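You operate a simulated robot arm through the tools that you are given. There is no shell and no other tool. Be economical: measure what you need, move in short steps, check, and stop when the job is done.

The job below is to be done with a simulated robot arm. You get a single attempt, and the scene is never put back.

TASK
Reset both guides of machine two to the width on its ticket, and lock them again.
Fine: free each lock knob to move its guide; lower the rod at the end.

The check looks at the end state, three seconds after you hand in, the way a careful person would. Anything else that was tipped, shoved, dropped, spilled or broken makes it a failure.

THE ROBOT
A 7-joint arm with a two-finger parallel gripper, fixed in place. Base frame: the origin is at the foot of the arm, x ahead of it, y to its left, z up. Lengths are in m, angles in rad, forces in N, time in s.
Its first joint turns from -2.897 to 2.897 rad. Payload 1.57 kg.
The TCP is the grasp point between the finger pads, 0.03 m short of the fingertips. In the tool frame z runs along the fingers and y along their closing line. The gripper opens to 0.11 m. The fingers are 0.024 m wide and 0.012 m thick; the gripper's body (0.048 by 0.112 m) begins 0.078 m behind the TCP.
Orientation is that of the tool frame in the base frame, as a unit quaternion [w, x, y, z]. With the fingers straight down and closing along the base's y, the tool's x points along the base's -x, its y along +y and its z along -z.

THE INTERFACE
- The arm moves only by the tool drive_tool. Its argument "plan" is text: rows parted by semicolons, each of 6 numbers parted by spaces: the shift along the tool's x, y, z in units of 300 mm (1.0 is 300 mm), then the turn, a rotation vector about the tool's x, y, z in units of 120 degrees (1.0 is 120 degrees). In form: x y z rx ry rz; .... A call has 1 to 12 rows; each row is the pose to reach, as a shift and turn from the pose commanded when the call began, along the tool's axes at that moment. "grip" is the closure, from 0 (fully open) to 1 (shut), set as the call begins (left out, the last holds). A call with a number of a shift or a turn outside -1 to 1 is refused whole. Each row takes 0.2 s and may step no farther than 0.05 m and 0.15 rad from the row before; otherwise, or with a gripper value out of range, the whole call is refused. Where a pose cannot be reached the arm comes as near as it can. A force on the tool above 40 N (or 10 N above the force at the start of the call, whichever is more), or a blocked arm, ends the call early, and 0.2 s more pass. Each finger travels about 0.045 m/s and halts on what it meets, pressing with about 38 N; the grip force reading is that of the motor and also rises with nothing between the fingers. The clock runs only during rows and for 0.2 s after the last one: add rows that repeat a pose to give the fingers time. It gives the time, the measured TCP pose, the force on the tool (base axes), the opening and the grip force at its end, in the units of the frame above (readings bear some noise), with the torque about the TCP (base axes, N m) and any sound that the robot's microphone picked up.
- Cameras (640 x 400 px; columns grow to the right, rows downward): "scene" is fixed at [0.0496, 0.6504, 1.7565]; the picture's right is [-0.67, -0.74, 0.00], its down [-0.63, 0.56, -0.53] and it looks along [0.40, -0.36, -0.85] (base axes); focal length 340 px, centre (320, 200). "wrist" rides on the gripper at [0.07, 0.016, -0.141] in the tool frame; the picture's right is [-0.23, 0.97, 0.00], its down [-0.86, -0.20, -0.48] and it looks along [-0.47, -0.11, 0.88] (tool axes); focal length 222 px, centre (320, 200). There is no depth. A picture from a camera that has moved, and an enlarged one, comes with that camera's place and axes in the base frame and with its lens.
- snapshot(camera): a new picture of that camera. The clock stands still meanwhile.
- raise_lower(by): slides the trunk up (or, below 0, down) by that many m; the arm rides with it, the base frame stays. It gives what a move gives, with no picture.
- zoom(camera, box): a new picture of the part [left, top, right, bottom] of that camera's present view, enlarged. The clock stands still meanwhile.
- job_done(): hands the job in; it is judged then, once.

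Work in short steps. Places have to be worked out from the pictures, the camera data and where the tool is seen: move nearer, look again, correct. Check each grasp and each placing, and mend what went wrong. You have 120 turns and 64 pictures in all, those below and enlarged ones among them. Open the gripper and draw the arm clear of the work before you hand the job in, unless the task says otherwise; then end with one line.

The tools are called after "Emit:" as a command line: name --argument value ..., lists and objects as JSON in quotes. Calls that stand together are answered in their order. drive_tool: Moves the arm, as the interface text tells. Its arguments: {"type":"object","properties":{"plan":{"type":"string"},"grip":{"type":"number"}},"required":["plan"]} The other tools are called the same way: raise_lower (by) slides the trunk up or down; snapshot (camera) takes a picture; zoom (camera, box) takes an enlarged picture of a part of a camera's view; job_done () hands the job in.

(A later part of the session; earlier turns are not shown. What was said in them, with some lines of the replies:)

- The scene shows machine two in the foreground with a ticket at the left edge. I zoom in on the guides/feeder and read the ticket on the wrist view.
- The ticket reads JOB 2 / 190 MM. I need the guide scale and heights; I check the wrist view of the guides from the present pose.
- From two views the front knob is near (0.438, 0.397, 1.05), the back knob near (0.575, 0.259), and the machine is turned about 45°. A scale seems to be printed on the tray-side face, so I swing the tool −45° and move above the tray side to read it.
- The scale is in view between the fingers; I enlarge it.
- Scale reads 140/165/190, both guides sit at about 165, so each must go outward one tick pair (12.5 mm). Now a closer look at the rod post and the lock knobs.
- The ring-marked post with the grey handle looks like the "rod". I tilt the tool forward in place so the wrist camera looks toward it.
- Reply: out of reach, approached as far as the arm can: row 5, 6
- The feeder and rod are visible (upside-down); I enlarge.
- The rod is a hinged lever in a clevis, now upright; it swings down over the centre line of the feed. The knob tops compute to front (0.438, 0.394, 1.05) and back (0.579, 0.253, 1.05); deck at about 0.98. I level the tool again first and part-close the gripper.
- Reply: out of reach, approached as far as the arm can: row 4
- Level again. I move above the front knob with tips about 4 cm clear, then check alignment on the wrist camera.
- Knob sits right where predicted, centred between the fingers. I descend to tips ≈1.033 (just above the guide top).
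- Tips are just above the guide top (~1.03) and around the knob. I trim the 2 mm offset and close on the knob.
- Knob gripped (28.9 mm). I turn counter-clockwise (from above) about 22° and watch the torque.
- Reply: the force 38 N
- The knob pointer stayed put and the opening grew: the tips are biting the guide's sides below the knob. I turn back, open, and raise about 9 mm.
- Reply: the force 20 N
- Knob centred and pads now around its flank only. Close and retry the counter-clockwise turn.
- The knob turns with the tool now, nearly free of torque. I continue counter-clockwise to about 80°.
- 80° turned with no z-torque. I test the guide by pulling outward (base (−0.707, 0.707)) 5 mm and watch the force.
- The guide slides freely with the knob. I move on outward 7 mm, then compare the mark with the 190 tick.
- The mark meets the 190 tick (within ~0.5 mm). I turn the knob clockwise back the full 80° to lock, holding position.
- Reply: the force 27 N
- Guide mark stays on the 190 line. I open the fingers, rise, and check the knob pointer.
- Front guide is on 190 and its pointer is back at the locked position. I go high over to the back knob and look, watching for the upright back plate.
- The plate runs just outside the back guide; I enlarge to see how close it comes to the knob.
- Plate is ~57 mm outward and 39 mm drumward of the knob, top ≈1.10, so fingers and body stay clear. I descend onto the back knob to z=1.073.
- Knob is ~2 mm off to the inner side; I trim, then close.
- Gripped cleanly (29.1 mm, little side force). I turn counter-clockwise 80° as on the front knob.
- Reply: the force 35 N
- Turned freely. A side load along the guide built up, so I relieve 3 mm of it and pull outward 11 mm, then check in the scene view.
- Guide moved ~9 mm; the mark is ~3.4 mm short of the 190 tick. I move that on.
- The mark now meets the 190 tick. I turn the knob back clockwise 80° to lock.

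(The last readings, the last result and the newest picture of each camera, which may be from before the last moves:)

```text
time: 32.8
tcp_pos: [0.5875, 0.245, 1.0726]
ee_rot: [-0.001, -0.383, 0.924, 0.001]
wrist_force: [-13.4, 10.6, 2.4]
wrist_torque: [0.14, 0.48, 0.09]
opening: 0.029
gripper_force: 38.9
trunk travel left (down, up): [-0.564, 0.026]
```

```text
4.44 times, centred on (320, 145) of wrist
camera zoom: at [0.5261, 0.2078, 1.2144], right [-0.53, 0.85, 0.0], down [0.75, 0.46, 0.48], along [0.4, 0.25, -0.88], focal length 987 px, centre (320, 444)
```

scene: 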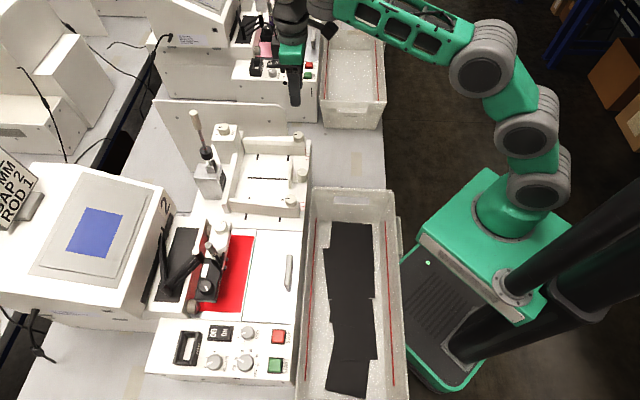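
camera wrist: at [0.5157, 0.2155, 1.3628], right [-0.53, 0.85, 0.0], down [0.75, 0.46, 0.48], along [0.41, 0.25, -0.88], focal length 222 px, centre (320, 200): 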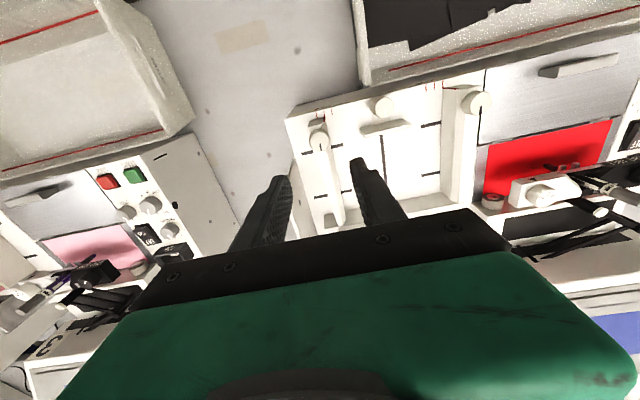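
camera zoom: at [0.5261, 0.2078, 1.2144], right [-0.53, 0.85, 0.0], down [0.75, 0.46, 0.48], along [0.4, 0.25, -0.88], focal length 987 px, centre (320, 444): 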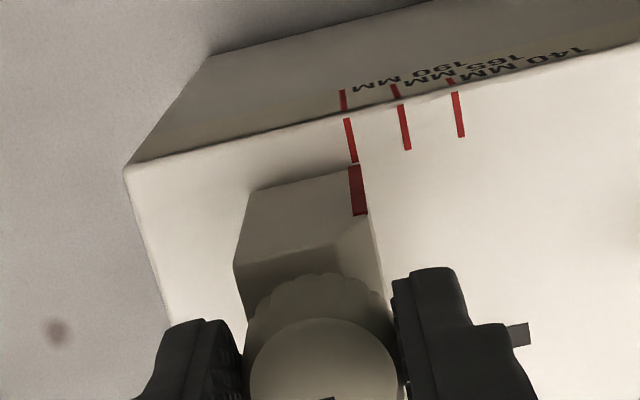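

The mark is exactly on the 190 line. I release, rise, and verify.

Emit:
drive_tool --plan "0 0 0 0 0 0; 0 0 0 0 0 0; 0 0 -0.1 0 0 0; 0 0 -0.25 0 0 0; 0 0 -0.4 0 0 0; 0 0 -0.5 0 0 0; 0 0 -0.5 0 0 0" --grip 0.55

Emit:
zoom --camera "wrist" --box '[260, 80, 490, 220]'

Emit:
zoom --camera "scene" --box '[170, 90, 320, 220]'

```text
time: 34.4
tcp_pos: [0.586, 0.2463, 1.2251]
ee_rot: [0.0, -0.384, 0.923, 0.001]
wrist_force: [-0.4, 0.7, -0.4]
wrist_torque: [0.02, 0.0, 0.01]
opening: 0.0497
gripper_force: 0.1
trunk travel left (down, up): [-0.564, 0.026]
```

```text
2.78 times, centred on (375, 150) of wrist
camera zoom: at [0.526, 0.2077, 1.3676], right [-0.53, 0.85, 0.0], down [0.75, 0.46, 0.48], along [0.41, 0.25, -0.88], focal length 618 px, centre (167, 339)
```

zoom: 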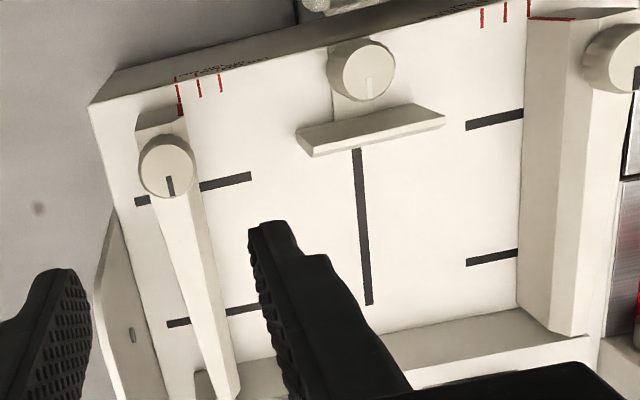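

```text
3.08 times, centred on (245, 155) of scene
camera zoom: at [0.0496, 0.6504, 1.7565], right [-0.67, -0.74, 0.0], down [-0.63, 0.56, -0.53], along [0.4, -0.36, -0.85], focal length 1045 px, centre (551, 338)
```

zoom: 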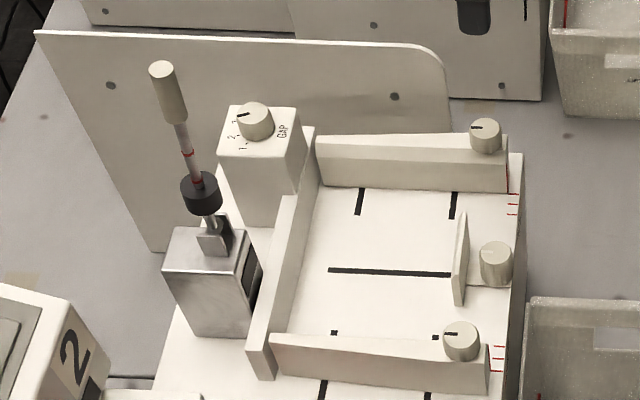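

Both guides are locked at 190 with pointers home. Triangulating the rod: pivot ≈(0.613, 0.501, 1.10), handle ≈(0.609, 0.497) from z 1.22 to 1.27, nearly vertical, folding toward the tray side. I move to a tilted pre-grasp pose 10 cm short of the handle.

Emit:
drive_tool --plan "-0.03 0.1 -0.1 0 0 0; -0.08 0.2 -0.12 0 -0.06 0; -0.14 0.3 -0.12 0 -0.12 0; -0.2 0.4 -0.12 0 -0.18 0; -0.26 0.48 -0.12 0 -0.24 0; -0.302 0.537 -0.12 0 -0.29 0; -0.302 0.537 -0.12 0 -0.333 0; -0.302 0.537 -0.12 0 -0.333 0" --grip 0.5

Emit:
snapshot --camera "wrist"

Emit:
snapshot --camera "scene"

```text
time: 36.2
tcp_pos: [0.5585, 0.4438, 1.2958]
ee_rot: [0.308, -0.361, 0.871, 0.127]
wrist_force: [-0.6, -0.2, -0.5]
wrist_torque: [-0.02, 0.02, -0.01]
opening: 0.0549
gripper_force: 0.2
out of reach, approached as far as the arm can: row 5, 6, 7, 8
trunk travel left (down, up): [-0.564, 0.026]
```

```text
19 pictures are left
camera wrist: at [0.4445, 0.3545, 1.364], right [-0.56, 0.81, 0.14], down [0.4, 0.12, 0.91], along [0.72, 0.57, -0.39], focal length 222 px, centre (320, 200)
```

wrist: 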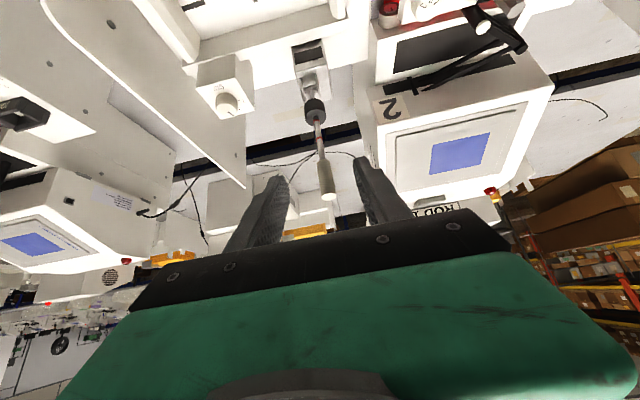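

```text
18 pictures are left
```

scene: 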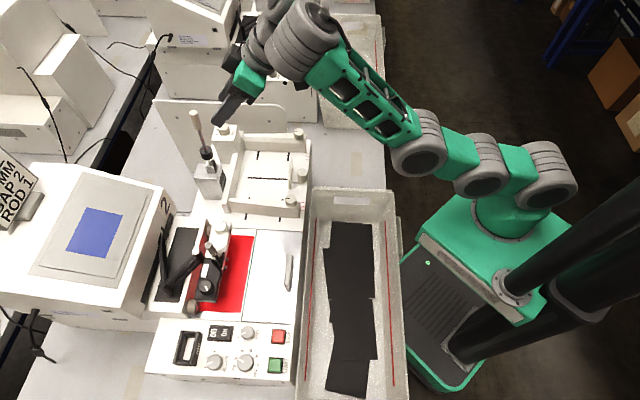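

The tool sits 7 cm short of the handle, squarely in line, but the tilt hits a reach limit. I lower the trunk 10 cm so the arm has room to work at this height (path is clear), then re-raise the tool.

Emit:
raise_lower --by -0.1

Emit:
drive_tool --plan "0 0 0 0 0 0"

```text
time: 37.5
tcp_pos: [0.5567, 0.4418, 1.1991]
ee_rot: [0.308, -0.36, 0.871, 0.127]
wrist_force: [-0.2, 0.7, 0.2]
wrist_torque: [0.0, 0.01, -0.01]
opening: 0.0549
gripper_force: 0.2
trunk travel left (down, up): [-0.464, 0.126]
```

```text
time: 37.9
tcp_pos: [0.5569, 0.4426, 1.1982]
ee_rot: [0.308, -0.361, 0.871, 0.127]
wrist_force: [-0.1, -0.5, 1.3]
wrist_torque: [-0.01, -0.03, 0.0]
opening: 0.055
gripper_force: 0.0
trunk travel left (down, up): [-0.464, 0.126]
```

Now I command straight up 5 cm to bring the TCP to handle height.

Emit:
drive_tool --plan "-0.035 0 -0.043 0 0 0; -0.07 0 -0.087 0 0 0; -0.105 0 -0.13 0 0 0; -0.105 0 -0.13 0 0 0"

```text
time: 38.9
tcp_pos: [0.5565, 0.4411, 1.2509]
ee_rot: [0.308, -0.361, 0.871, 0.127]
wrist_force: [0.6, -0.2, -0.7]
wrist_torque: [0.0, -0.01, 0.0]
opening: 0.0551
gripper_force: 0.1
trunk travel left (down, up): [-0.464, 0.126]
```

Reached exactly. I check the handle's alignment between the fingers.

Emit:
zoom --camera "wrist" --box '[220, 60, 420, 240]'

```text
2.22 times, centred on (320, 150) of wrist
camera zoom: at [0.4438, 0.3519, 1.3169], right [-0.56, 0.81, 0.14], down [0.4, 0.12, 0.91], along [0.72, 0.57, -0.39], focal length 494 px, centre (320, 311)
```

zoom: 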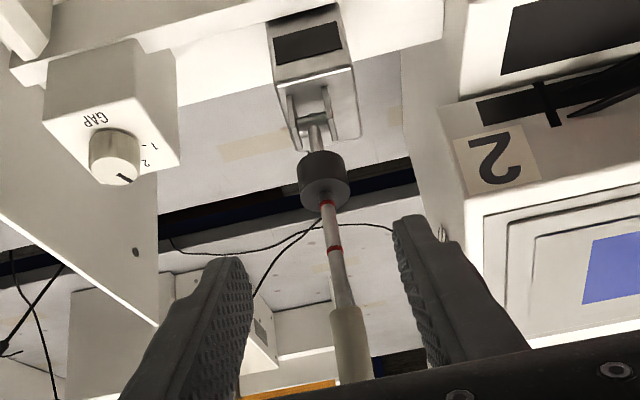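

Handle is 7.4 cm ahead and ~3 mm to the tool's +y. I advance horizontally so it sits between the pads.

Emit:
drive_tool --plan "-0.04 0.005 0.032 0 0 0; -0.08 0.01 0.065 0 0 0; -0.12 0.01 0.097 0 0 0; -0.16 0.01 0.129 0 0 0; -0.192 0.01 0.155 0 0 0; -0.192 0.01 0.155 0 0 0"

Emit:
zoom --camera "scene" --box '[150, 80, 270, 210]'

Emit:
zoom --camera "wrist" --box '[220, 60, 420, 240]'

```text
time: 40.3
tcp_pos: [0.5842, 0.4719, 1.2461]
ee_rot: [0.308, -0.36, 0.872, 0.126]
wrist_force: [-0.2, -0.5, 0.2]
wrist_torque: [0.01, 0.01, 0.03]
opening: 0.0553
gripper_force: 0.0
out of reach, approached as far as the arm can: row 3, 4, 5, 6
trunk travel left (down, up): [-0.464, 0.126]
```

```text
3.08 times, centred on (210, 145) of scene
camera zoom: at [0.0496, 0.6504, 1.7565], right [-0.67, -0.74, 0.0], down [-0.63, 0.56, -0.53], along [0.4, -0.36, -0.85], focal length 1045 px, centre (658, 369)
```

zoom: 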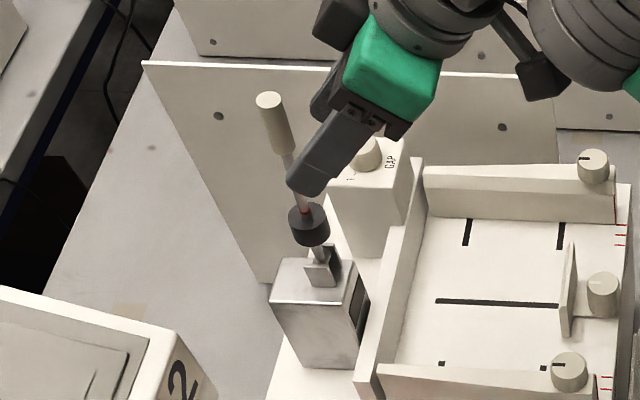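

```text
2.22 times, centred on (320, 150) of wrist
camera zoom: at [0.4703, 0.3825, 1.3128], right [-0.56, 0.82, 0.14], down [0.4, 0.12, 0.91], along [0.73, 0.57, -0.39], focal length 494 px, centre (320, 311)
```

zoom: 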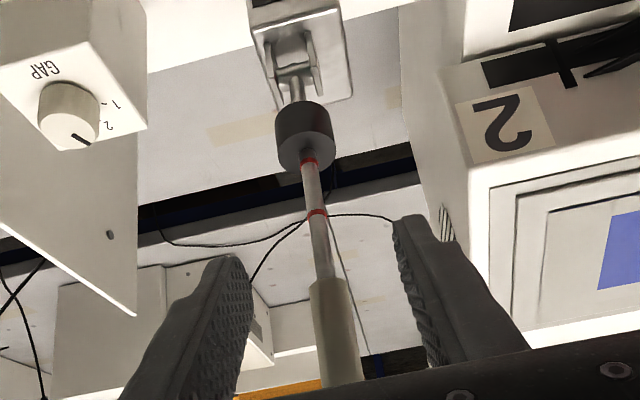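

Arm is 3.3 cm short of the handle at this tilt. Tilting the tool further toward horizontal extends the reach; I try 24° more while holding position.

Emit:
drive_tool --plan "0 0 0 0 -0.05 0; 0 0 0 0 -0.1 0; 0 0 0 0 -0.15 0; 0 0 0 0 -0.2 0; 0 0 0 0 -0.2 0"

```text
time: 41.5
tcp_pos: [0.6587, 0.5207, 1.3094]
ee_rot: [0.477, -0.329, 0.787, 0.21]
wrist_force: [0.9, 0.3, -0.3]
wrist_torque: [-0.03, -0.01, -0.03]
opening: 0.0548
gripper_force: 0.0
out of reach, approached as far as the arm can: row 1, 2, 3, 4, 5
trunk travel left (down, up): [-0.464, 0.126]
```

The wrist swung out and upward past the handle. I check that nothing was touched.

Emit:
zoom --camera "scene" --box '[120, 60, 280, 210]'

```text
2.67 times, centred on (200, 135) of scene
camera zoom: at [0.0496, 0.6504, 1.7565], right [-0.67, -0.74, 0.0], down [-0.63, 0.56, -0.53], along [0.4, -0.36, -0.85], focal length 906 px, centre (640, 373)
```

zoom: 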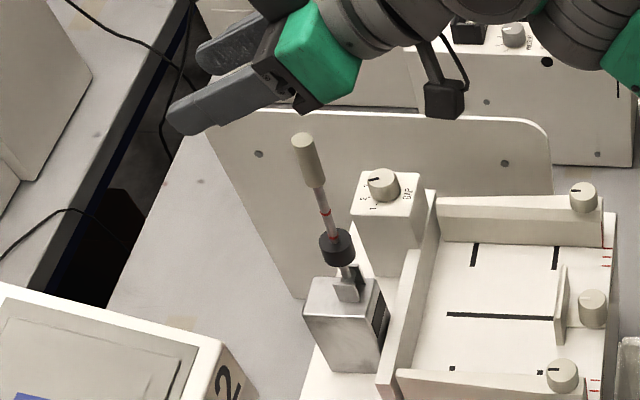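

Nothing touched; the tool hovers above/behind the handle, straddling it. I center sideways, ease the tilt to ~55° and come back/down to the handle (0.608, 0.497, 1.248).

Emit:
drive_tool --plan "0 0.03 0 0 0 0; 0 0.065 0 0 0 0; 0.07 0.065 -0.017 0 0.02 0; 0.14 0.065 -0.034 0 0.04 0; 0.21 0.065 -0.05 0 0.065 0; 0.267 0.065 -0.067 0 0.065 0; 0.267 0.065 -0.067 0 0.065 0" --grip 0.35

```text
time: 43.1
tcp_pos: [0.6316, 0.5138, 1.2733]
ee_rot: [0.428, -0.34, 0.818, 0.178]
wrist_force: [0.0, 0.2, 1.1]
wrist_torque: [0.04, 0.0, 0.01]
opening: 0.0715
gripper_force: 0.0
out of reach, approached as far as the arm can: row 3, 4, 5, 6, 7
trunk travel left (down, up): [-0.464, 0.126]
```

Tilt 55° reached, but the tool can't come lower with this trunk height. The handle is within the open fingers' plane; lowering the trunk 5 cm brings the fingers straight down around it with clearance to the palm.

Emit:
raise_lower --by -0.05

Emit:
zoom --camera "scene" --box '[140, 70, 270, 210]'

Emit:
snapshot --camera "wrist"

```text
time: 44.0
tcp_pos: [0.6306, 0.5146, 1.2224]
ee_rot: [0.428, -0.338, 0.819, 0.176]
wrist_force: [0.0, 0.1, 0.3]
wrist_torque: [0.0, -0.01, -0.04]
opening: 0.0717
gripper_force: 0.0
trunk travel left (down, up): [-0.414, 0.176]
```

```text
2.86 times, centred on (205, 140) of scene
camera zoom: at [0.0496, 0.6504, 1.7565], right [-0.67, -0.74, 0.0], down [-0.63, 0.56, -0.53], along [0.4, -0.36, -0.85], focal length 970 px, centre (649, 371)
```

zoom: 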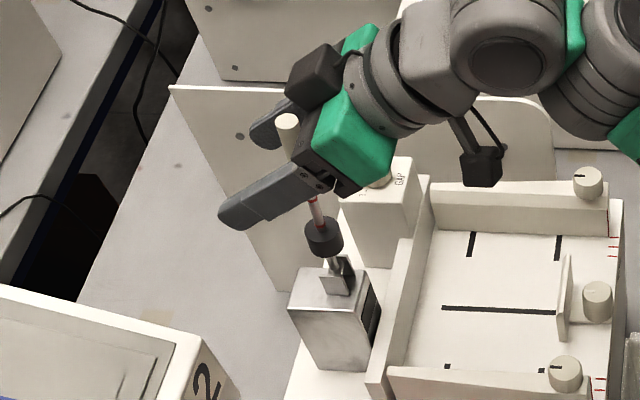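

```text
12 pictures are left
camera wrist: at [0.5092, 0.4164, 1.247], right [-0.6, 0.78, 0.19], down [0.21, -0.07, 0.98], along [0.78, 0.62, -0.12], focal length 222 px, centre (320, 200)
```

wrist: 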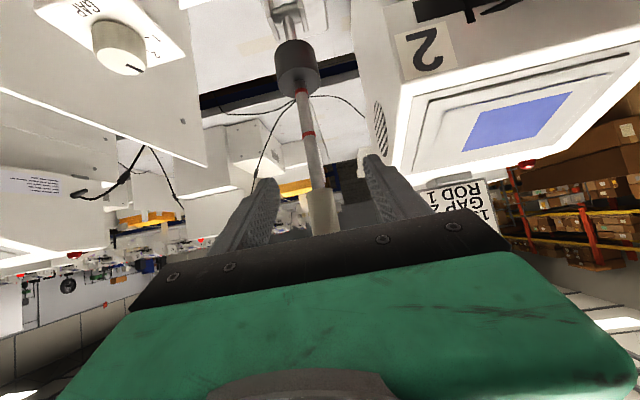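

The handle lies between the fingers, near the palm. I draw back 2 cm along the tray direction and center so the pads meet it.

Emit:
drive_tool --plan "0.019 0.013 -0.027 0 0 0; 0.038 0.013 -0.055 0 0 0; 0.038 0.013 -0.055 0 0 0"

```text
time: 44.9
tcp_pos: [0.6303, 0.5208, 1.2372]
ee_rot: [0.423, -0.342, 0.819, 0.184]
wrist_force: [0.0, -0.5, -0.3]
wrist_torque: [0.0, 0.0, 0.03]
opening: 0.0715
gripper_force: 0.0
out of reach, approached as far as the arm can: row 1, 2
trunk travel left (down, up): [-0.414, 0.176]
```

Still wrist-limited. I lower the trunk 3 cm more (palm clearance to the handle top ~14 mm), then draw back again.

Emit:
raise_lower --by -0.03

Emit:
drive_tool --plan "0.02 0 -0.028 0 0 0; 0.04 0 -0.056 0 0 0; 0.05 0 -0.07 0 0 0; 0.05 0 -0.07 0 0 0"

```text
time: 45.6
tcp_pos: [0.6311, 0.5207, 1.206]
ee_rot: [0.423, -0.341, 0.819, 0.184]
wrist_force: [0.6, 0.6, 0.2]
wrist_torque: [0.01, 0.0, 0.02]
opening: 0.0716
gripper_force: 0.2
trunk travel left (down, up): [-0.384, 0.206]
```

```text
time: 46.6
tcp_pos: [0.6207, 0.5159, 1.2168]
ee_rot: [0.416, -0.344, 0.819, 0.196]
wrist_force: [0.6, -0.1, -0.5]
wrist_torque: [-0.01, 0.0, -0.03]
opening: 0.0713
gripper_force: 0.0
out of reach, approached as far as the arm can: row 3, 4
trunk travel left (down, up): [-0.384, 0.206]
```

Handle is now mid-finger at its lower half. I trim sideways 3 mm and close on it.

Emit:
drive_tool --plan "0 -0.01 0 0 0 0; 0 -0.01 0 0 0 0; 0 -0.01 0 0 0 0; 0 -0.01 0 0 0 0; 0 -0.01 0 0 0 0; 0 -0.01 0 0 0 0; 0 -0.01 0 0 0 0" --grip 1

Emit:
zoom --camera "wrist" --box '[220, 20, 420, 240]'

```text
time: 48.2
tcp_pos: [0.6235, 0.5119, 1.2162]
ee_rot: [0.416, -0.343, 0.819, 0.197]
wrist_force: [7.4, -5.7, -0.2]
wrist_torque: [-0.07, -0.23, 0.19]
opening: 0.0155
gripper_force: 30.9
out of reach, approached as far as the arm can: row 1, 2
trunk travel left (down, up): [-0.384, 0.206]
```

```text
1.82 times, centred on (320, 130) of wrist
camera zoom: at [0.5049, 0.4097, 1.2427], right [-0.61, 0.76, 0.22], down [0.24, -0.09, 0.97], along [0.75, 0.65, -0.13], focal length 404 px, centre (320, 327)
```

zoom: 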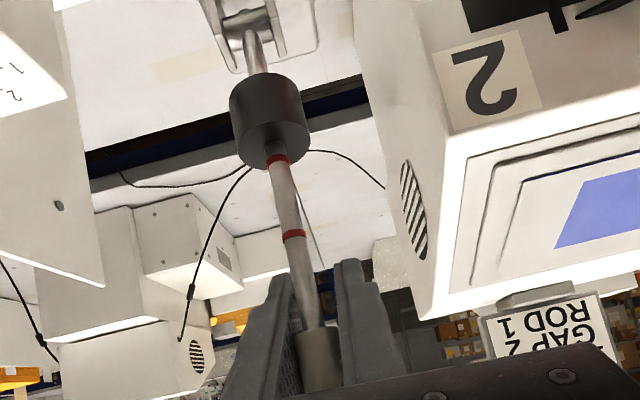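

Handle gripped (15.5 mm). I now swing it down along an arc about the pivot: first to about 25° from vertical, easing the tool tilt as it comes.

Emit:
drive_tool --plan "0.023 0 -0.018 0 0.0135 0; 0.047 0 -0.036 0 0.027 0; 0.07 0 -0.054 0 0.04 0; 0.093 0 -0.072 0 0.054 0; 0.117 0 -0.09 0 0.068 0; 0.14 0 -0.108 0 0.081 0; 0.14 0 -0.108 0 0.081 0"

Emit:
zoom --camera "scene" --box '[150, 80, 320, 220]'

```text
time: 49.8
tcp_pos: [0.5777, 0.4656, 1.1887]
ee_rot: [0.351, -0.356, 0.852, 0.154]
wrist_force: [-8.1, 12.0, -3.4]
wrist_torque: [-0.1, -0.44, -0.15]
opening: 0.0154
gripper_force: 30.8
trunk travel left (down, up): [-0.384, 0.206]
```

```text
2.86 times, centred on (235, 150) of scene
camera zoom: at [0.0496, 0.6504, 1.7565], right [-0.67, -0.74, 0.0], down [-0.63, 0.56, -0.53], along [0.4, -0.36, -0.85], focal length 970 px, centre (563, 343)
```

zoom: 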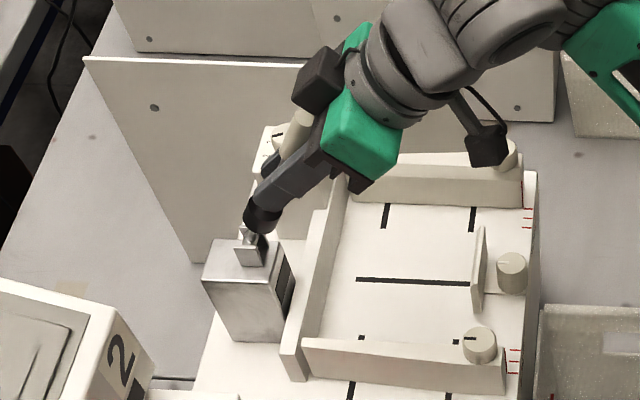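

The rod swings with the hand (now ~33° from vertical, R≈0.131). I continue the arc to about 60°.

Emit:
drive_tool --plan "0.038 0.003 -0.003 0 0.01 0; 0.074 0.005 -0.003 0 0.02 0; 0.11 0.005 -0.003 0 0.03 0; 0.146 0.005 -0.001 0 0.04 0; 0.182 0.005 0.001 0 0.05 0; 0.216 0.005 0.003 0 0.058 0; 0.216 0.005 0.003 0 0.058 0"

```text
time: 51.4
tcp_pos: [0.5475, 0.4353, 1.1454]
ee_rot: [0.299, -0.364, 0.872, 0.132]
wrist_force: [-0.7, 0.0, 0.6]
wrist_torque: [0.0, -0.01, -0.02]
opening: 0.0002
gripper_force: 21.4
trunk travel left (down, up): [-0.384, 0.206]
```

The gripper shut empty — the handle slipped out. I look at where the rod is.

Emit:
zoom --camera "scene" --box '[150, 80, 320, 220]'

Emit:
zoom --camera "wrist" --box '[200, 0, 440, 240]'

```text
2.86 times, centred on (235, 150) of scene
camera zoom: at [0.0496, 0.6504, 1.7565], right [-0.67, -0.74, 0.0], down [-0.63, 0.56, -0.53], along [0.4, -0.36, -0.85], focal length 970 px, centre (563, 343)
```

zoom: 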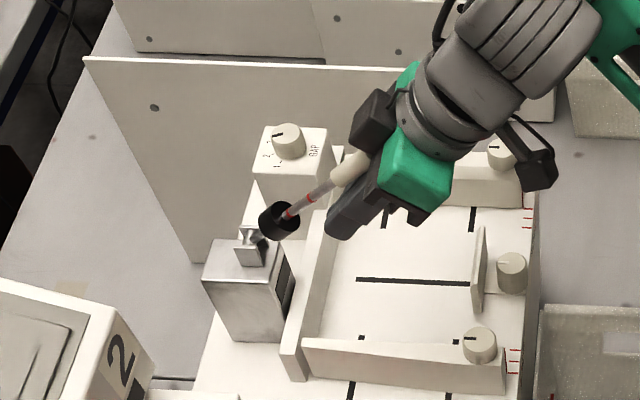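

```text
1.67 times, centred on (320, 120) of wrist
camera zoom: at [0.4377, 0.344, 1.2144], right [-0.57, 0.81, 0.15], down [0.41, 0.12, 0.9], along [0.71, 0.58, -0.4], focal length 370 px, centre (320, 333)
```

zoom: 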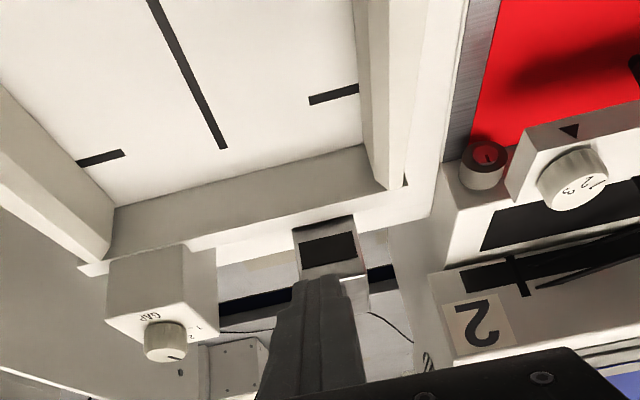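

The rod leans ~45° toward the feed, lying above/behind the closed fingers, so the hand is beneath it. I ease the hand down and toward the tray to see if the rod follows or stays by friction.

Emit:
drive_tool --plan "0.045 0 0.017 0 0 0; 0.09 0 0.035 0 0 0; 0.136 0 0.052 0 0 0; 0.182 0 0.069 0 0 0; 0.182 0 0.069 0 0 0"

Emit:
zoom --camera "scene" --box '[150, 80, 320, 220]'

```text
time: 52.2
tcp_pos: [0.5513, 0.4366, 1.1399]
ee_rot: [0.312, -0.365, 0.867, 0.135]
wrist_force: [-13.4, -7.8, 13.2]
wrist_torque: [0.33, -0.59, -0.05]
opening: 0.0001
gripper_force: 21.8
out of reach, approached as far as the arm can: row 1, 2, 3
trunk travel left (down, up): [-0.384, 0.206]
stopped in row 3: the force on the tool passed its limit (the readings are from after the stop); the commanded pose is now the measured one
```

```text
2.86 times, centred on (235, 150) of scene
camera zoom: at [0.0496, 0.6504, 1.7565], right [-0.67, -0.74, 0.0], down [-0.63, 0.56, -0.53], along [0.4, -0.36, -0.85], focal length 970 px, centre (563, 343)
```

zoom: 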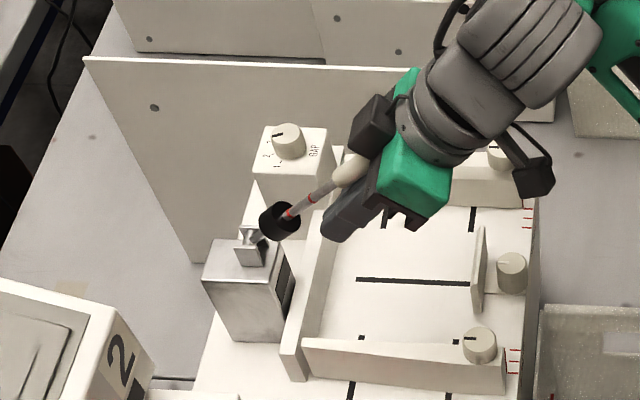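

The contact is the handle's end against the palm; the rod lies beside the fingers, held by its own hinge friction at ~55°. I raise the trunk 10 cm to back off straight up.

Emit:
raise_lower --by 0.1

Emit:
zoom --camera "scene" --box '[150, 80, 320, 220]'

```text
time: 53.5
tcp_pos: [0.5555, 0.4404, 1.2343]
ee_rot: [0.306, -0.364, 0.869, 0.133]
wrist_force: [-0.2, -0.3, 1.0]
wrist_torque: [-0.01, 0.01, 0.0]
opening: 0.0
gripper_force: 21.7
trunk travel left (down, up): [-0.484, 0.106]
```

```text
2.86 times, centred on (235, 150) of scene
camera zoom: at [0.0496, 0.6504, 1.7565], right [-0.67, -0.74, 0.0], down [-0.63, 0.56, -0.53], along [0.4, -0.36, -0.85], focal length 970 px, centre (563, 343)
```

zoom: 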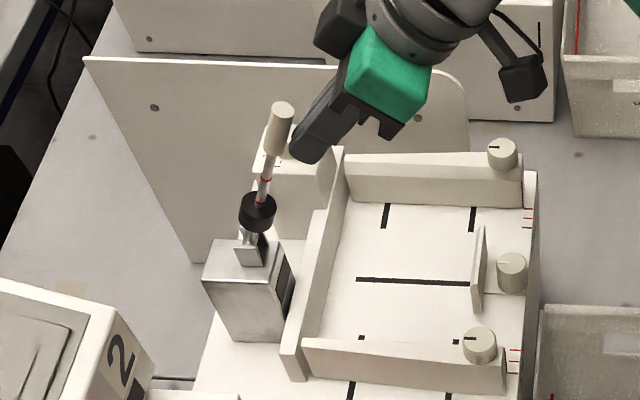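

The rod is now leaning ~25–30° right in front of the fingertips. I open the fingers here so it can come between them, then look.

Emit:
drive_tool --plan "0 0.01 0 0 0 0; 0 0.01 0 0 0 0; 0 0.01 0 0 0 0; 0 0.01 0 0 0 0" --grip 0.5

Emit:
snapshot --camera "wrist"

```text
time: 54.5
tcp_pos: [0.5529, 0.4408, 1.2336]
ee_rot: [0.306, -0.364, 0.87, 0.133]
wrist_force: [0.4, -0.2, -1.4]
wrist_torque: [0.0, 0.01, -0.05]
opening: 0.0549
gripper_force: 0.0
trunk travel left (down, up): [-0.484, 0.106]
```

```text
5 pictures are left
camera wrist: at [0.4425, 0.3495, 1.301], right [-0.57, 0.81, 0.15], down [0.4, 0.12, 0.91], along [0.71, 0.58, -0.39], focal length 222 px, centre (320, 200)
```

wrist: 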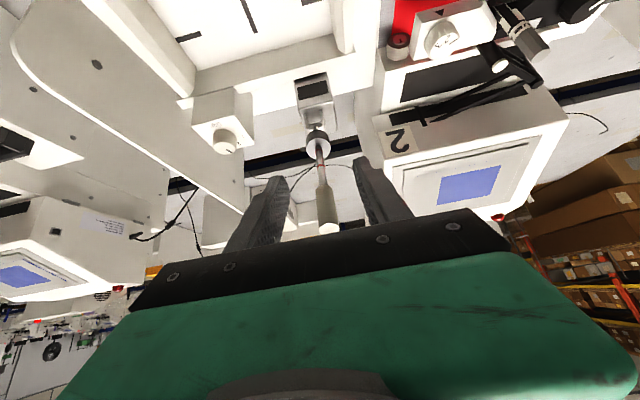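

Handle is well centred between the fingers, leaning ~24° (handle spans R≈0.123–0.172). Before gripping I need more downward freedom, so I alternate trunk-down with tool-up, keeping the fingers around the handle.

Emit:
raise_lower --by -0.04

Emit:
drive_tool --plan "-0.028 0 -0.035 0 0 0; -0.056 0 -0.07 0 0 0; -0.083 0 -0.104 0 0 0; -0.083 0 -0.104 0 0 0"

Emit:
raise_lower --by -0.04

Emit:
drive_tool --plan "-0.028 0 -0.035 0 0 0; -0.056 0 -0.07 0 0 0; -0.083 0 -0.104 0 0 0; -0.083 0 -0.104 0 0 0"

```text
time: 55.4
tcp_pos: [0.5535, 0.4416, 1.1947]
ee_rot: [0.306, -0.364, 0.87, 0.133]
wrist_force: [-0.4, 1.1, 0.0]
wrist_torque: [0.02, -0.02, -0.02]
opening: 0.0552
gripper_force: 0.0
trunk travel left (down, up): [-0.444, 0.146]
```

```text
time: 56.4
tcp_pos: [0.5535, 0.4392, 1.2341]
ee_rot: [0.306, -0.364, 0.87, 0.133]
wrist_force: [-0.5, -0.4, 0.1]
wrist_torque: [0.02, 0.0, 0.02]
opening: 0.0551
gripper_force: 0.1
trunk travel left (down, up): [-0.444, 0.146]
```

```text
time: 57.2
tcp_pos: [0.5524, 0.4395, 1.1951]
ee_rot: [0.306, -0.365, 0.869, 0.133]
wrist_force: [-0.7, 0.0, 0.3]
wrist_torque: [-0.02, -0.02, -0.02]
opening: 0.0552
gripper_force: 0.0
trunk travel left (down, up): [-0.404, 0.186]
```

```text
time: 58.2
tcp_pos: [0.5542, 0.4396, 1.2314]
ee_rot: [0.307, -0.364, 0.869, 0.133]
wrist_force: [-0.1, -0.6, -0.2]
wrist_torque: [0.01, 0.0, -0.02]
opening: 0.0549
gripper_force: 0.0
trunk travel left (down, up): [-0.404, 0.186]
```

Trunk at −0.16 and pose held. I advance 2.4 cm so the handle is at the pads, then close.

Emit:
drive_tool --plan "-0.037 0.01 0.018 0 0 0; -0.073 0.01 0.037 0 0 0; -0.073 0.01 0.037 0 0 0"

Emit:
drive_tool --plan "0 0 0 0 0 0; 0 0 0 0 0 0; 0 0 0 0 0 0; 0 0 0 0 0 0; 0 0 0 0 0 0" --grip 1

```text
time: 59.2
tcp_pos: [0.566, 0.4511, 1.2344]
ee_rot: [0.307, -0.363, 0.87, 0.131]
wrist_force: [-1.1, -0.5, -0.3]
wrist_torque: [0.01, 0.01, -0.03]
opening: 0.055
gripper_force: 0.0
out of reach, approached as far as the arm can: row 2, 3
trunk travel left (down, up): [-0.404, 0.186]
stopped in row 3: the arm was blocked; the commanded pose is now the measured one
```

```text
time: 60.4
tcp_pos: [0.5658, 0.4513, 1.2338]
ee_rot: [0.307, -0.364, 0.869, 0.132]
wrist_force: [-4.2, 4.6, -0.6]
wrist_torque: [-0.25, -0.21, -0.06]
opening: 0.0152
gripper_force: 31.5
trunk travel left (down, up): [-0.404, 0.186]
```

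Gripped on the handle again (15.2 mm), this time at the fingertips with the palm well clear. I swing to α≈45°.

Emit:
drive_tool --plan "0.026 0.002 -0.004 0 0.01 0; 0.052 0.003 -0.007 0 0.02 0; 0.077 0.003 -0.008 0 0.028 0; 0.103 0.003 -0.008 0 0.036 0; 0.129 0.003 -0.007 0 0.044 0; 0.155 0.003 -0.005 0 0.053 0; 0.155 0.003 -0.005 0 0.053 0"

```text
time: 62.0
tcp_pos: [0.5383, 0.4261, 1.2047]
ee_rot: [0.257, -0.37, 0.886, 0.111]
wrist_force: [0.2, -0.1, -0.3]
wrist_torque: [0.03, 0.0, -0.01]
opening: 0.0
gripper_force: 21.5
trunk travel left (down, up): [-0.404, 0.186]
```

Slipped out again. I check where the rod stands now.

Emit:
zoom --camera "scene" --box '[150, 80, 320, 220]'

```text
2.86 times, centred on (235, 150) of scene
camera zoom: at [0.0496, 0.6504, 1.7565], right [-0.67, -0.74, 0.0], down [-0.63, 0.56, -0.53], along [0.4, -0.36, -0.85], focal length 970 px, centre (563, 343)
```

zoom: 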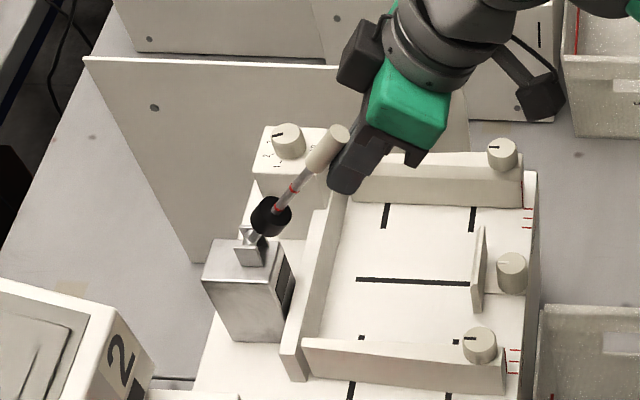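

The rod now rests at ~43° toward the feed by its own friction, above my fingers. I sidestep, rise with the trunk, stand the tool nearly upright, and will then press it down from above with closed fingertips.

Emit:
drive_tool --plan "0 0.05 0 0 0 0; 0 0.1 0 0 0 0; 0 0.15 0 0 0 0; 0 0.15 0 0 0 0"

Emit:
raise_lower --by 0.1

Emit:
drive_tool --plan "0 0 0 0 0.06 0; 0 0 0 0 0.12 0; 0 0 0 0 0.188 0; 0 0 0 0 0.188 0"

```text
time: 63.0
tcp_pos: [0.5064, 0.4571, 1.2071]
ee_rot: [0.258, -0.37, 0.885, 0.112]
wrist_force: [0.5, -0.1, -0.3]
wrist_torque: [0.0, -0.01, 0.04]
opening: 0.0
gripper_force: 21.2
trunk travel left (down, up): [-0.404, 0.186]
```

```text
time: 64.3
tcp_pos: [0.5061, 0.4574, 1.3053]
ee_rot: [0.259, -0.37, 0.885, 0.111]
wrist_force: [0.0, 0.3, 0.1]
wrist_torque: [0.01, 0.02, 0.0]
opening: 0.0
gripper_force: 21.2
trunk travel left (down, up): [-0.504, 0.086]
```

```text
time: 65.1
tcp_pos: [0.4596, 0.4412, 1.2813]
ee_rot: [0.108, -0.381, 0.917, 0.05]
wrist_force: [0.1, 0.0, -0.3]
wrist_torque: [-0.02, -0.03, -0.03]
opening: 0.0
gripper_force: 21.4
out of reach, approached as far as the arm can: row 2, 3
trunk travel left (down, up): [-0.504, 0.086]
stopped in row 3: the arm was blocked; the commanded pose is now the measured one
```

The reach is short here with the trunk low, so I raise the trunk again and then position the closed tips above the handle (e≈−0.685, centred).

Emit:
raise_lower --by 0.08

Emit:
drive_tool --plan "-0.05 -0.07 0.012 0 0 0; -0.1 -0.14 0.025 0 0 0; -0.156 -0.217 0.038 0 0 0; -0.134 -0.217 0.128 0 0 0; -0.113 -0.217 0.213 0 0 0; -0.092 -0.217 0.29 0 0 0; -0.092 -0.217 0.29 0 0 0"

```text
time: 66.3
tcp_pos: [0.4628, 0.4406, 1.3598]
ee_rot: [0.106, -0.381, 0.917, 0.049]
wrist_force: [0.6, 0.7, 0.8]
wrist_torque: [-0.01, 0.02, -0.01]
opening: 0.0
gripper_force: 21.3
trunk travel left (down, up): [-0.584, 0.006]
```

```text
time: 67.9
tcp_pos: [0.5397, 0.4297, 1.2799]
ee_rot: [0.107, -0.381, 0.917, 0.05]
wrist_force: [0.7, -0.3, 1.0]
wrist_torque: [0.04, -0.01, 0.0]
opening: 0.0
gripper_force: 21.4
out of reach, approached as far as the arm can: row 1, 2, 3, 4, 5
trunk travel left (down, up): [-0.584, 0.006]
```

Tips are right above the handle. I press down gradually, also sliding toward the handle's free end.

Emit:
drive_tool --plan "0.01 0 0.04 0 0 0; 0.025 0 0.08 0 0 0; 0.045 0 0.12 0 0 0; 0.07 0 0.16 0 0 0; 0.097 0 0.195 0 0 0; 0.125 0 0.23 0 0 0; 0.125 0 0.23 0 0 0"

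```text
time: 69.5
tcp_pos: [0.5263, 0.4164, 1.206]
ee_rot: [0.106, -0.381, 0.917, 0.05]
wrist_force: [-0.1, -0.3, 0.1]
wrist_torque: [-0.01, 0.01, 0.0]
opening: 0.0
gripper_force: 21.5
trunk travel left (down, up): [-0.584, 0.006]
```

No contact force felt; I check one picture.

Emit:
zoom --camera "scene" --box '[150, 80, 320, 220]'

```text
2.86 times, centred on (235, 150) of scene
camera zoom: at [0.0496, 0.6504, 1.7565], right [-0.67, -0.74, 0.0], down [-0.63, 0.56, -0.53], along [0.4, -0.36, -0.85], focal length 970 px, centre (563, 343)
```

zoom: 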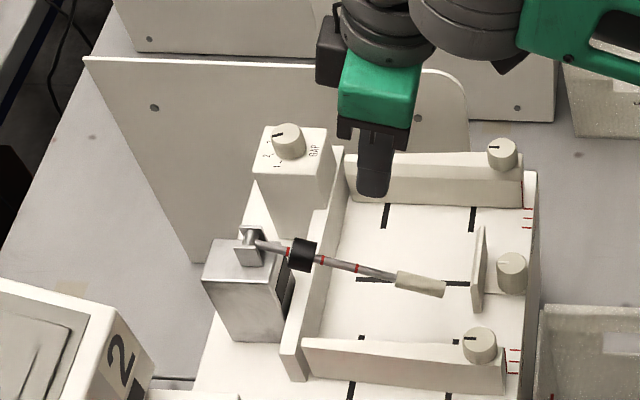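

The rod swung fully down by itself and now rests over the feed along the centre line. I draw the arm up and back, opening the gripper.

Emit:
drive_tool --plan "0 0 -0.12 0 0 0; 0 0 -0.24 0 0 0; 0 0 -0.36 0 0 0; 0 0 -0.48 0 0 0; 0.1 0 -0.55 0 0.03 0; 0.2 0 -0.6 0 0.06 0; 0.3 0 -0.6 0 0.1 0; 0.4 0 -0.6 0 0.11 0; 0.5 0 -0.6 0 0.11 0; 0.5 0 -0.6 0 0.11 0" --grip 0

Emit:
zoom --camera "scene" --box '[180, 110, 320, 220]'

```text
time: 71.7
tcp_pos: [0.3957, 0.2809, 1.3457]
ee_rot: [-0.002, -0.383, 0.924, 0.006]
wrist_force: [0.1, -0.1, 1.2]
wrist_torque: [0.0, -0.01, 0.0]
opening: 0.1099
gripper_force: 0.0
trunk travel left (down, up): [-0.584, 0.006]
```

```text
3.64 times, centred on (250, 165) of scene
camera zoom: at [0.0496, 0.6504, 1.7565], right [-0.67, -0.74, 0.0], down [-0.63, 0.56, -0.53], along [0.4, -0.36, -0.85], focal length 1235 px, centre (574, 327)
```

zoom: 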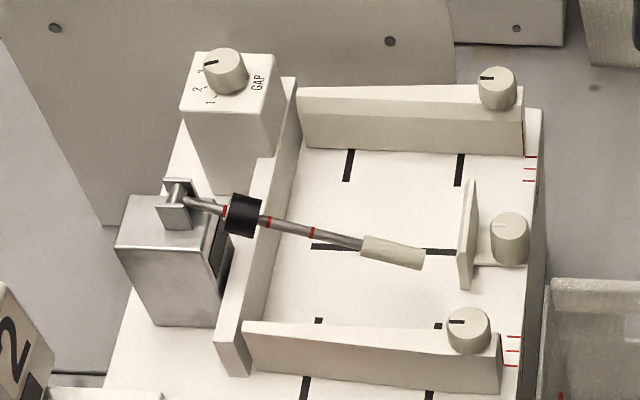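

Both guide marks sit on 190, both knob pointers are back at their locked direction, the rod is down, and everything else looks untouched. I hand in.

Emit:
job_done

```text
The job is handed in.
```

Both guides of machine two are set to 190 mm and locked again. The rod is down, but it slipped from the gripper twice and dropped the last part by itself. The arm is clear with the gripper open.
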